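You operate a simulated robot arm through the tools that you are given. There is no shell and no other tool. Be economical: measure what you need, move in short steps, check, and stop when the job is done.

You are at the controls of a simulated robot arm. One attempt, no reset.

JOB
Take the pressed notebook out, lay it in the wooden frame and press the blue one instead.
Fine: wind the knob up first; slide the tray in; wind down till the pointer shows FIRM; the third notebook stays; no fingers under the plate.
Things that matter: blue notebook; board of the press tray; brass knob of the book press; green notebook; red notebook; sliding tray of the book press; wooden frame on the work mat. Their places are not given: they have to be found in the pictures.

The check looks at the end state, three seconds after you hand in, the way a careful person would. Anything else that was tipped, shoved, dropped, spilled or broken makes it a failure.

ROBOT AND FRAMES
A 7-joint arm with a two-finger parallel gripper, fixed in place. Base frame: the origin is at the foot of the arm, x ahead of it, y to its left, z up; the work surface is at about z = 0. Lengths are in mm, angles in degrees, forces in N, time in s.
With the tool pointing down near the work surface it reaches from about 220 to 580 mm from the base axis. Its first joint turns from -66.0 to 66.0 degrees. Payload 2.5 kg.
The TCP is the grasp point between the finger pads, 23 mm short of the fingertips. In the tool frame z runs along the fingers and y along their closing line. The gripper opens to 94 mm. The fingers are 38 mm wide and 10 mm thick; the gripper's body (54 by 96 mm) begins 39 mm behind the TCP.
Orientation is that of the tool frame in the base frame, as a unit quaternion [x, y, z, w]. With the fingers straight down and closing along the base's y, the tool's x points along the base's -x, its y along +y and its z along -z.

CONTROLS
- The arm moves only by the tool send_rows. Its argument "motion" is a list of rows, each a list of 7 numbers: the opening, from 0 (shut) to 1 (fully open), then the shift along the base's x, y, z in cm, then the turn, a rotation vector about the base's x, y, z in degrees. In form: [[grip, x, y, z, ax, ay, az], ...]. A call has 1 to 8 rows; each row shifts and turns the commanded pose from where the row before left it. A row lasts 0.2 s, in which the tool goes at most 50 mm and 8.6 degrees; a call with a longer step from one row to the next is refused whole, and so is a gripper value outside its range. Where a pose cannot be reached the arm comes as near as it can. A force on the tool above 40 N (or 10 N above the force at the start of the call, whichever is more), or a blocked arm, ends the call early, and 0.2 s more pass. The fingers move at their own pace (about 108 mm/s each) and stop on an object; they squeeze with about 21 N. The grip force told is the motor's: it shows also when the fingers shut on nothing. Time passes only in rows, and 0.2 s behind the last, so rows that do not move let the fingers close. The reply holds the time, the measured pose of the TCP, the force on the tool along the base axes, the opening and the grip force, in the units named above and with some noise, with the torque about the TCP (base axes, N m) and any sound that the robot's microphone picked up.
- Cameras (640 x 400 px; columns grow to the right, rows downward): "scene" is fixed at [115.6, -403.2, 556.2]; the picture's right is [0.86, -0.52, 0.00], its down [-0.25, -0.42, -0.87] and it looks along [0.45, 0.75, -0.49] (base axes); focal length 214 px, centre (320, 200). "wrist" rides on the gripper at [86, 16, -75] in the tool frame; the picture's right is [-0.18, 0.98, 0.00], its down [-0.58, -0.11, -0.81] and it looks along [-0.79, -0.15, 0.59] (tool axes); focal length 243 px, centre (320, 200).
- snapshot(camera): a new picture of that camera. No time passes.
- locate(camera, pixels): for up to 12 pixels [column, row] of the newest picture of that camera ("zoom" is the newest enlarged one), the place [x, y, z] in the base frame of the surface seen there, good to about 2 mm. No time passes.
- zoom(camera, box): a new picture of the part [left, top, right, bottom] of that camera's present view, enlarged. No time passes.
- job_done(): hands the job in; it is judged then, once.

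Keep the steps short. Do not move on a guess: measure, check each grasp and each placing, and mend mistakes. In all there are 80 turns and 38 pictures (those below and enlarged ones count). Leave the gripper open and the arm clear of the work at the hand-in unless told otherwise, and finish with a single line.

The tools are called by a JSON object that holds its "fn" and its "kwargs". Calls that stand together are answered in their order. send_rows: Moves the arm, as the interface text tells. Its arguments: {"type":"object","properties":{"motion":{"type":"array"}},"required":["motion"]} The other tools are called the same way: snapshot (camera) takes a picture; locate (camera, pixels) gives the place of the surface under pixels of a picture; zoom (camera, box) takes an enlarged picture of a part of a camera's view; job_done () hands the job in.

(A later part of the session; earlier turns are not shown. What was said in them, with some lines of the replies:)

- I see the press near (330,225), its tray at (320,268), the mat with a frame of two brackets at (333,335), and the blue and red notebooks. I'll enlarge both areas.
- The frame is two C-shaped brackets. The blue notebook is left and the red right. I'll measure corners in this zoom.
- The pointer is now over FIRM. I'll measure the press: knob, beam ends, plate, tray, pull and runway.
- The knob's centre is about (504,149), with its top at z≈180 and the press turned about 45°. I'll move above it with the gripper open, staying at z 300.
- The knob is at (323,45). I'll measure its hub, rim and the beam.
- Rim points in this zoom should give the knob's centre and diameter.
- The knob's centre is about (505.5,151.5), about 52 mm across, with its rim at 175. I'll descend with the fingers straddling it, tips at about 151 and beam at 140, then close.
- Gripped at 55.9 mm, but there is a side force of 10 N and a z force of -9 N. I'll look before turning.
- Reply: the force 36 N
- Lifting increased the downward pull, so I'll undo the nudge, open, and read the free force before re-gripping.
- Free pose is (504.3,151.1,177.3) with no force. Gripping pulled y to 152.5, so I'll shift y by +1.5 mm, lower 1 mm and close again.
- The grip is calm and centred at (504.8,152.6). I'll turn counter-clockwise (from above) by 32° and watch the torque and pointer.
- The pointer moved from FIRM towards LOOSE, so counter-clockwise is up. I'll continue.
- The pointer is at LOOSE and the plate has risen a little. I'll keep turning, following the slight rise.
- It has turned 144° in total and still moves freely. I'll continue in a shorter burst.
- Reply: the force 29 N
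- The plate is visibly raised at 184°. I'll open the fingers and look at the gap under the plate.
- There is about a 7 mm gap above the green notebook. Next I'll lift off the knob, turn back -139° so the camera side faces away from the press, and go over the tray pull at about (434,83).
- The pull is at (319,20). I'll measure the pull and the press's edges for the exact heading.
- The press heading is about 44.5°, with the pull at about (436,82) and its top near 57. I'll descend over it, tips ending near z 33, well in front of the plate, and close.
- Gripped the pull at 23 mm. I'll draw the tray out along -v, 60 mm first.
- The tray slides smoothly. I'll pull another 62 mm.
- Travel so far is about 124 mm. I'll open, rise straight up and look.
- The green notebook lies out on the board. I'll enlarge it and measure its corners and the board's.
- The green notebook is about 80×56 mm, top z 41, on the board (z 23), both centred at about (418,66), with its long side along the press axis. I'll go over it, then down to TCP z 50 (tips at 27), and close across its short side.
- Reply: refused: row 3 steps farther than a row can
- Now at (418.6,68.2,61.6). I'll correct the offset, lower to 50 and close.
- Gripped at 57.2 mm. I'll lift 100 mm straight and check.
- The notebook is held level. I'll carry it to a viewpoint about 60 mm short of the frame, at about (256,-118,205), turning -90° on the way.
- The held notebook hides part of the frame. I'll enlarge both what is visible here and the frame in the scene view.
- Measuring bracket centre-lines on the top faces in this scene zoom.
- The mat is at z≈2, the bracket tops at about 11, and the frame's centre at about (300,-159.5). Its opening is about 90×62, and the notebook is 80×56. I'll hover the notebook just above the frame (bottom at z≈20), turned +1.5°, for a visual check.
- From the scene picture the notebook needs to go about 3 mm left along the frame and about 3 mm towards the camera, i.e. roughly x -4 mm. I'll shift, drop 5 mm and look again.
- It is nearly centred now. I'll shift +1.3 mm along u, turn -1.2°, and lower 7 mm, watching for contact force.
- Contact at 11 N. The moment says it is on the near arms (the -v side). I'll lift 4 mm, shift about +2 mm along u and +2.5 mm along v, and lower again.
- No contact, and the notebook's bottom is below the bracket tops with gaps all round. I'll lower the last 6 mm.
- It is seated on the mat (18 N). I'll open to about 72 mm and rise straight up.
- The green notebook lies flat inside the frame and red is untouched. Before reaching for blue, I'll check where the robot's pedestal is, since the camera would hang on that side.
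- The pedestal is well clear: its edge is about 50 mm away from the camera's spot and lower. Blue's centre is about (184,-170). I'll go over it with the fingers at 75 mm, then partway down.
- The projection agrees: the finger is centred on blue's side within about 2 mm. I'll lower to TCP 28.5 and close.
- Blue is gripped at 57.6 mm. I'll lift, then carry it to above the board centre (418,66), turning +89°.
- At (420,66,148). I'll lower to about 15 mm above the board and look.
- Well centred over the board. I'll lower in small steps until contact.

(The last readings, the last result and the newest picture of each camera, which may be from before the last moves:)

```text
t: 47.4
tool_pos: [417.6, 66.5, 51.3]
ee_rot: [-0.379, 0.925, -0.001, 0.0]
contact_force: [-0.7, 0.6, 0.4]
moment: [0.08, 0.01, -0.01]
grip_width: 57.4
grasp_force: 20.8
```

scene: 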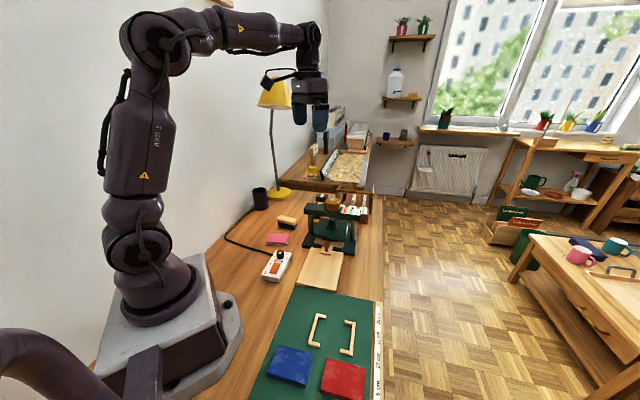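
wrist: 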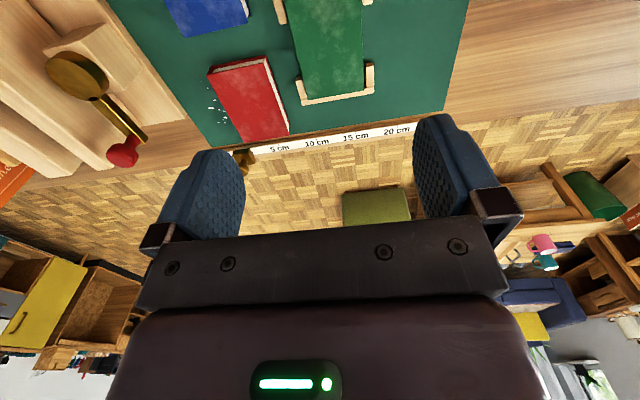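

{"fn": "send_rows", "kwargs": {"motion": [[0.4, 0, 0, -0.1, 0, 0, 0], [0.4, 0, 0, -0.1, 0, 0, 0], [0.4, 0, 0, 0, 0, 0, 0]]}}

```text
t: 48.2
tool_pos: [417.8, 65.9, 51.5]
ee_rot: [-0.378, 0.926, 0.0, 0.0]
contact_force: [-2.2, 1.1, 16.8]
moment: [-0.11, 0.33, -0.02]
grip_width: 57.2
grasp_force: 21.3
```

Seated on the board (17 N). I'll release, rise and move over the pull at (350.5,-4.5).

{"fn": "send_rows", "kwargs": {"motion": [[0.8, 0, 0, 0.1, 0, 0, 0], [0.8, 0, 0, 0, 0, 0, 0], [0.8, 0, 0, 3, 0, 0, 0], [0.8, 0, 0, 4.5, 0, 0, 0], [0.8, 0, 0, 1.5, 0, 0, 0], [0.8, -3.35, -3.5, 0, 0, 0, 0], [0.8, -3.38, -3.5, 0, 0, 0, 0], [0.8, 0, 0, 0, 0, 0, 0]]}}

{"fn": "snapshot", "kwargs": {"camera": "wrist"}}

```text
t: 50.0
tool_pos: [349.4, -2.6, 142.6]
ee_rot: [-0.38, 0.925, 0.001, -0.001]
contact_force: [0.1, -0.4, -0.1]
moment: [0.01, -0.01, 0.02]
grip_width: 75.4
grasp_force: 0.0
```

```text
8 pictures are left
```

wrist: 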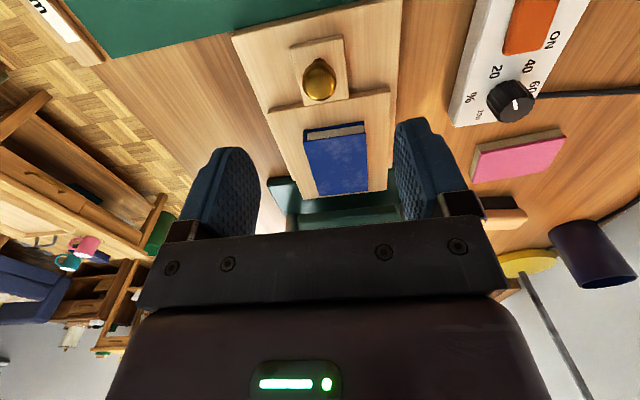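

Blue sits square on the board. I'll check the pull and notebook positions.

{"fn": "locate", "kwargs": {"camera": "wrist", "pixels": [[320, 78], [320, 70], [306, 142], [365, 130], [368, 188], [318, 193], [272, 105], [388, 92], [387, 190]]}}

```text
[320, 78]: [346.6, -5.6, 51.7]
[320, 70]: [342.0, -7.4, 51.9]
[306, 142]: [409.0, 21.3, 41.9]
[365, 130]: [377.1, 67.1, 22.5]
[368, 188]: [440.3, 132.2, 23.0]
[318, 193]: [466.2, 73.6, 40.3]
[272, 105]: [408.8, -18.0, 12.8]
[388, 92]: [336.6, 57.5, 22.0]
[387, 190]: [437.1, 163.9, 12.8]
```

Blue is where green was. I'll lower onto the pull and grip it.

{"fn": "send_rows", "kwargs": {"motion": [[0.8, 0.03, -0.15, -4.4, 0, 0, 0], [0.8, 0, 0, -4.4, 0, 0, 0], [0.8, 0, 0, 0, 0, 0, 0], [0.1, 0, 0, 0, 0, 0, 0], [0.1, 0, 0, 0, 0, 0, 0], [0.1, 0, 0, 0, 0, 0, 0]]}}

```text
t: 51.4
tool_pos: [352.2, -2.3, 53.5]
ee_rot: [-0.378, 0.926, 0.001, -0.001]
contact_force: [-2.7, 2.3, -6.9]
moment: [0.14, -0.13, -0.01]
grip_width: 23.0
grasp_force: 45.2
```

Gripped. Sliding the tray in, 60 mm first.

{"fn": "send_rows", "kwargs": {"motion": [[0.1, 0.71, 0.7, 0, 0, 0, 0], [0.1, 1.07, 1.05, 0, 0, 0, 0], [0.1, 1.07, 1.05, 0, 0, 0, 0], [0.1, 1.07, 1.05, 0, 0, 0, 0], [0.1, 0.36, 0.35, 0, 0, 0, 0], [0.1, 0, 0, 0, 0, 0, 0]]}}

{"fn": "send_rows", "kwargs": {"motion": [[0.1, 0.71, 0.7, 0, 0, 0, 0], [0.1, 1.07, 1.05, 0, 0, 0, 0], [0.1, 1.07, 1.05, 0, 0, 0, 0], [0.1, 0.71, 0.7, 0, 0, 0, 0], [0.1, 0.36, 0.35, 0, 0, 0, 0], [0.1, 0.2, 0.2, 0, 0, 0, 0], [0.1, 0, 0, 0, 0, 0, 0]]}}

{"fn": "zoom", "kwargs": {"camera": "scene", "box": [290, 190, 380, 290]}}

```text
t: 52.8
tool_pos: [391.9, 39.9, 53.3]
ee_rot: [-0.379, 0.925, 0.002, -0.001]
contact_force: [-10.2, 8.6, -12.1]
moment: [-0.15, 0.34, 0.04]
grip_width: 22.8
grasp_force: 44.8
```

```text
t: 54.4
tool_pos: [433.5, 80.4, 53.4]
ee_rot: [-0.38, 0.925, 0.002, -0.001]
contact_force: [-17.2, 16.8, -0.6]
moment: [-0.66, 0.96, 0.02]
grip_width: 23.3
grasp_force: 44.8
```

```text
4.00 times, centred on (335, 240) of scene
```

zoom: 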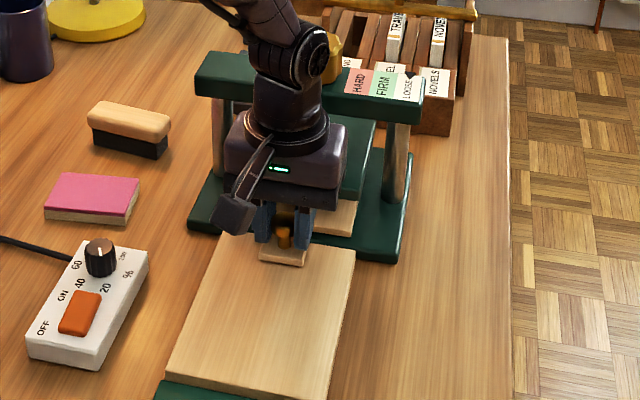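

The tray is nearly home with some side load. I'll relieve it 2 mm and push the last 8 mm gently.

{"fn": "send_rows", "kwargs": {"motion": [[0.1, -0.14, 0.14, 0, 0, 0, 0], [0.1, 0.29, 0.28, 0, 0, 0, 0], [0.1, 0.21, 0.21, 0, 0, 0, 0], [0.1, 0.07, 0.07, 0, 0, 0, 0], [0.1, 0, 0, 0, 0, 0, 0]]}}

```text
t: 55.6
tool_pos: [437.7, 84.0, 54.8]
ee_rot: [-0.379, 0.925, -0.001, -0.002]
contact_force: [-20.5, 2.9, 2.6]
moment: [0.07, 0.16, -0.05]
grip_width: 23.0
grasp_force: 45.2
```

{"fn": "send_rows", "kwargs": {"motion": [[0.1, 0.07, 0.21, 0, 0, 0, 0], [0.1, 0.07, 0.07, 0, 0, 0, 0], [0.1, 0, 0, 0, 0, 0, 0]]}}

```text
t: 56.2
tool_pos: [437.4, 84.5, 53.1]
ee_rot: [-0.377, 0.926, -0.002, -0.006]
contact_force: [-5.8, -1.2, 4.9]
moment: [0.26, -0.19, 0.01]
grip_width: 22.9
grasp_force: 45.4
stopped in row 3: the force on the tool passed its limit at 41 N (the readings are from after the stop); the commanded pose is now the measured one
```

The tray hit its stop, so it's home. I'll release and rise straight up well above the press.

{"fn": "send_rows", "kwargs": {"motion": [[0.6, 0, 0, 0, 0, 0, 0], [0.6, 0, 0, 0, 0, 0, 0], [0.6, 0, 0, 4.3, 0, 0, 0], [0.6, 0, 0, 4.3, 0, 0, 0], [0.6, 0, 0, 4.3, 0, 0, 0], [1, 0, 0, 4.3, 0, 0, 8], [1, 0, 0, 4.3, 0, 0, 8], [1, 0, 0, 0, 0, 0, 8]]}}

{"fn": "zoom", "kwargs": {"camera": "scene", "box": [314, 205, 359, 260]}}

```text
t: 58.0
tool_pos: [438.7, 85.6, 268.9]
ee_rot: [-0.562, 0.827, -0.002, -0.004]
contact_force: [0.9, -0.6, 0.6]
moment: [0.01, 0.03, -0.04]
grip_width: 94.1
grasp_force: 0.1
```

```text
7.27 times, centred on (336, 232) of scene
```

zoom: 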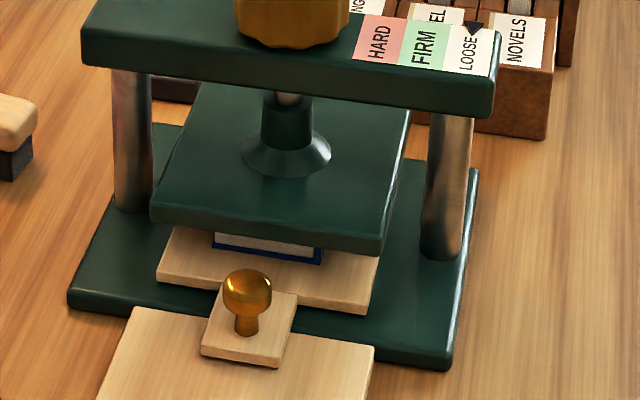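

The tray is exactly where it started, with blue under the plate. Now over the knob at (505.2,152.5), turning the wrist a further +40° for clockwise room.

{"fn": "send_rows", "kwargs": {"motion": [[1, 2.2, 2.2, 0, 0, 0, 8], [1, 2.2, 2.2, 0, 0, 0, 8], [1, 2.25, 2.29, 0, 0, 0, 8], [1, 0, 0, 0, 0, 0, 8], [1, 0, 0, 0, 0, 0, 8], [1, 0, 0, -3, 0, 0, 0], [1, 0, 0, -3, 0, 0, 0], [1, 0, 0, 0, 0, 0, 0]]}}

```text
t: 59.9
tool_pos: [502.6, 153.4, 209.4]
ee_rot: [0.811, -0.584, 0.003, 0.004]
contact_force: [0.1, -0.2, 0.2]
moment: [0.01, -0.02, -0.01]
grip_width: 93.7
grasp_force: 0.1
```

{"fn": "send_rows", "kwargs": {"motion": [[1, 0.2, -0.05, -1.6, 0, 0, 0], [1, 0, 0, -1.6, 0, 0, 0], [0.75, 0, 0, 0, 0, 0, 0], [0.5, 0, 0, 0, 0, 0, 0], [0.5, 0, 0, 0, 0, 0, 0], [0.5, 0, 0, 0, 0, 0, 0]]}}

```text
t: 61.2
tool_pos: [506.3, 152.1, 176.9]
ee_rot: [0.81, -0.586, 0.004, 0.004]
contact_force: [3.3, 2.0, -5.7]
moment: [-0.43, -0.38, 0.02]
grip_width: 55.6
grasp_force: 45.1
```

Gripped and calm. Winding down clockwise: 56° and 56° first.

{"fn": "send_rows", "kwargs": {"motion": [[0.5, 0, 0, 0, 0, 0, -8], [0.5, 0, 0, 0, 0, 0, -8], [0.5, 0, 0, 0, 0, 0, -8], [0.5, 0, 0, 0, 0, 0, -8], [0.5, 0, 0, 0, 0, 0, -8], [0.5, 0, 0, 0, 0, 0, -8], [0.5, 0, 0, 0, 0, 0, -8], [0.5, 0, 0, 0, 0, 0, 0]]}}

{"fn": "send_rows", "kwargs": {"motion": [[0.5, 0, 0, 0, 0, 0, -8], [0.5, 0, 0, 0, 0, 0, -8], [0.5, 0, 0, 0, 0, 0, -8], [0.5, 0, 0, 0, 0, 0, -8], [0.5, 0, 0, 0, 0, 0, -8], [0.5, 0, 0, 0, 0, 0, -8], [0.5, 0, 0, 0, 0, 0, -8], [0.5, 0, 0, 0, 0, 0, 0]]}}

```text
t: 63.0
tool_pos: [505.9, 151.3, 176.1]
ee_rot: [-0.441, 0.898, 0.0, -0.006]
contact_force: [-23.5, 3.4, 7.3]
moment: [0.58, 0.03, -0.03]
grip_width: 55.6
grasp_force: 45.1
```

```text
t: 64.8
tool_pos: [506.6, 152.7, 176.5]
ee_rot: [0.032, 0.999, 0.002, -0.006]
contact_force: [-16.5, 11.1, 7.4]
moment: [0.11, 0.99, 0.01]
grip_width: 55.6
grasp_force: 45.2
```

112° turned. I'll ease x by -1 mm to cut the side force and turn 48° more, then look at the pointer.

{"fn": "send_rows", "kwargs": {"motion": [[0.5, -0.1, 0.05, 0, 0, 0, -8], [0.5, 0, 0, 0, 0, 0, -8], [0.5, 0, 0, 0, 0, 0, -8], [0.5, 0, 0, 0, 0, 0, -8], [0.5, 0, 0, 0, 0, 0, -8], [0.5, 0, 0, 0, 0, 0, -8], [0.5, 0, 0, 0, 0, 0, 0]]}}

{"fn": "zoom", "kwargs": {"camera": "scene", "box": [314, 195, 359, 250]}}

```text
t: 66.5
tool_pos: [505.3, 152.9, 176.7]
ee_rot: [0.436, 0.9, 0.004, -0.004]
contact_force: [17.4, 17.4, -11.0]
moment: [-0.33, 0.64, 0.0]
grip_width: 55.6
grasp_force: 45.6
```

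```text
7.27 times, centred on (336, 222) of scene
```

zoom: 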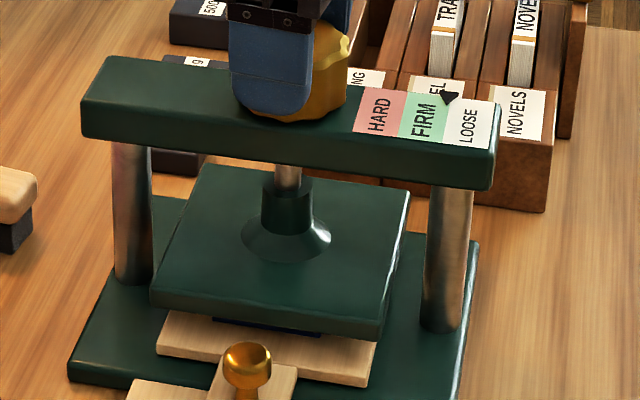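

The pointer is at the FIRM/LOOSE border (450,98). FIRM's middle is around column 430. I'll turn 32° more.

{"fn": "send_rows", "kwargs": {"motion": [[0.5, -0.05, -0.05, 0, 0, 0, -8], [0.5, 0, 0, 0, 0, 0, -8], [0.5, 0, 0, 0, 0, 0, -8], [0.5, 0, 0, 0, 0, 0, -8], [0.5, 0, 0, 0, 0, 0, 0]]}}

{"fn": "zoom", "kwargs": {"camera": "scene", "box": [314, 195, 359, 250]}}

```text
t: 66.9
tool_pos: [504.8, 151.7, 176.0]
ee_rot: [0.499, 0.866, 0.007, -0.002]
contact_force: [6.9, 2.4, -2.5]
moment: [-0.33, 0.92, 0.04]
grip_width: 55.8
grasp_force: 45.1
stopped in row 2: the force on the tool passed its limit at 42 N (the readings are from after the stop); the commanded pose is now the measured one
```

```text
7.27 times, centred on (336, 222) of scene
```

zoom: 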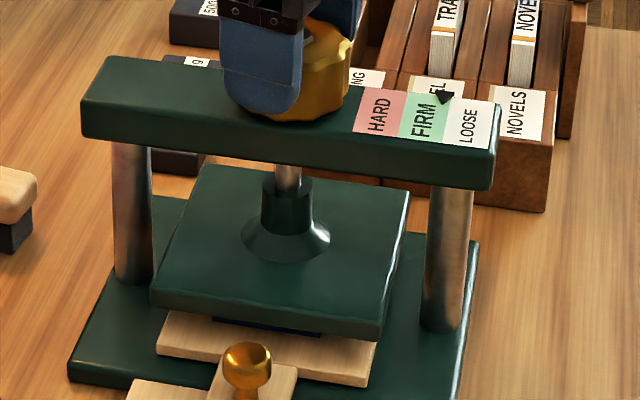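

The call stopped on side force after 8°, and that has now relaxed. The pointer is at 445. I'll continue 24°.

{"fn": "send_rows", "kwargs": {"motion": [[0.5, 0, 0, 0, 0, 0, -6], [0.5, 0, 0, 0, 0, 0, -6], [0.5, 0, 0, 0, 0, 0, -6], [0.5, 0, 0, 0, 0, 0, -6], [0.5, 0, 0, 0, 0, 0, 0]]}}

{"fn": "zoom", "kwargs": {"camera": "scene", "box": [314, 195, 359, 250]}}

```text
t: 68.1
tool_pos: [505.8, 151.7, 176.5]
ee_rot: [0.67, 0.742, 0.006, 0.0]
contact_force: [12.4, 1.7, -13.4]
moment: [0.32, 0.12, -0.01]
grip_width: 55.5
grasp_force: 45.1
```

```text
7.27 times, centred on (336, 222) of scene
```

zoom: 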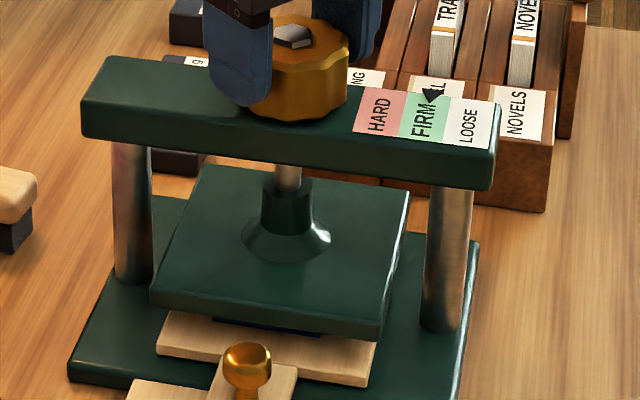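

The pointer is mid-FIRM (431,100). I'll release, lift straight up and back away.

{"fn": "send_rows", "kwargs": {"motion": [[0.9, 0, 0, 0, 0, 0, 0], [0.9, 0, 0, 0, 0, 0, 0], [1, 0, 0, 4, 0, 0, 0], [1, 0, 0, 4.5, 0, 0, 0], [1, 0, 0, 4.5, 0, 0, 0], [1, -3, -1, 2, 0, 0, 0], [1, -4, -1, 2, 0, 0, 0], [1, 0, 0, 0, 0, 0, 0]]}}

{"fn": "zoom", "kwargs": {"camera": "scene", "box": [314, 195, 359, 250]}}

{"fn": "snapshot", "kwargs": {"camera": "scene"}}

```text
t: 69.9
tool_pos: [436.1, 129.7, 347.9]
ee_rot: [0.669, 0.743, 0.006, -0.001]
contact_force: [0.0, 0.1, 0.9]
moment: [0.01, 0.01, -0.05]
grip_width: 94.0
grasp_force: 0.0
```

```text
7.27 times, centred on (336, 222) of scene
```

zoom: 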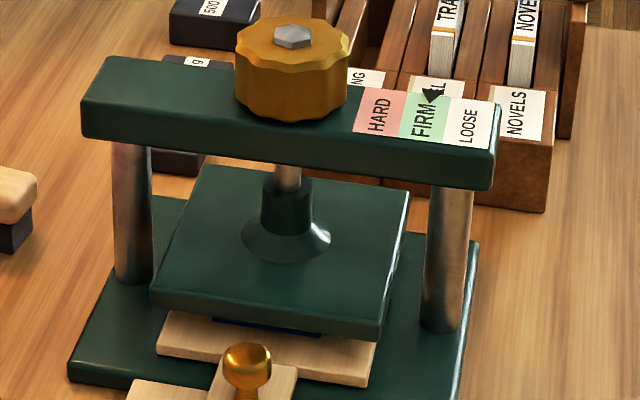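

```text
1 pictures are left
```

scene: 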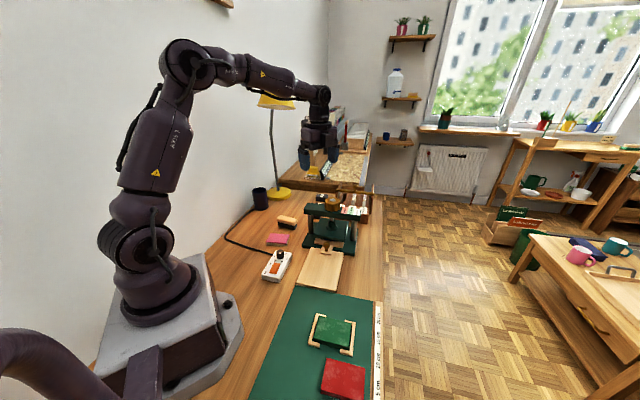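

The pointer holds at FIRM with blue pressed. Green lies in the frame, red is where it was, and the arm is clear with the gripper open. I'm handing in.

{"fn": "job_done", "kwargs": {}}

```text
The job is handed in.
```

The green notebook lies in the wooden frame, the blue one is in the press with the pointer on FIRM, and the red one was not touched.
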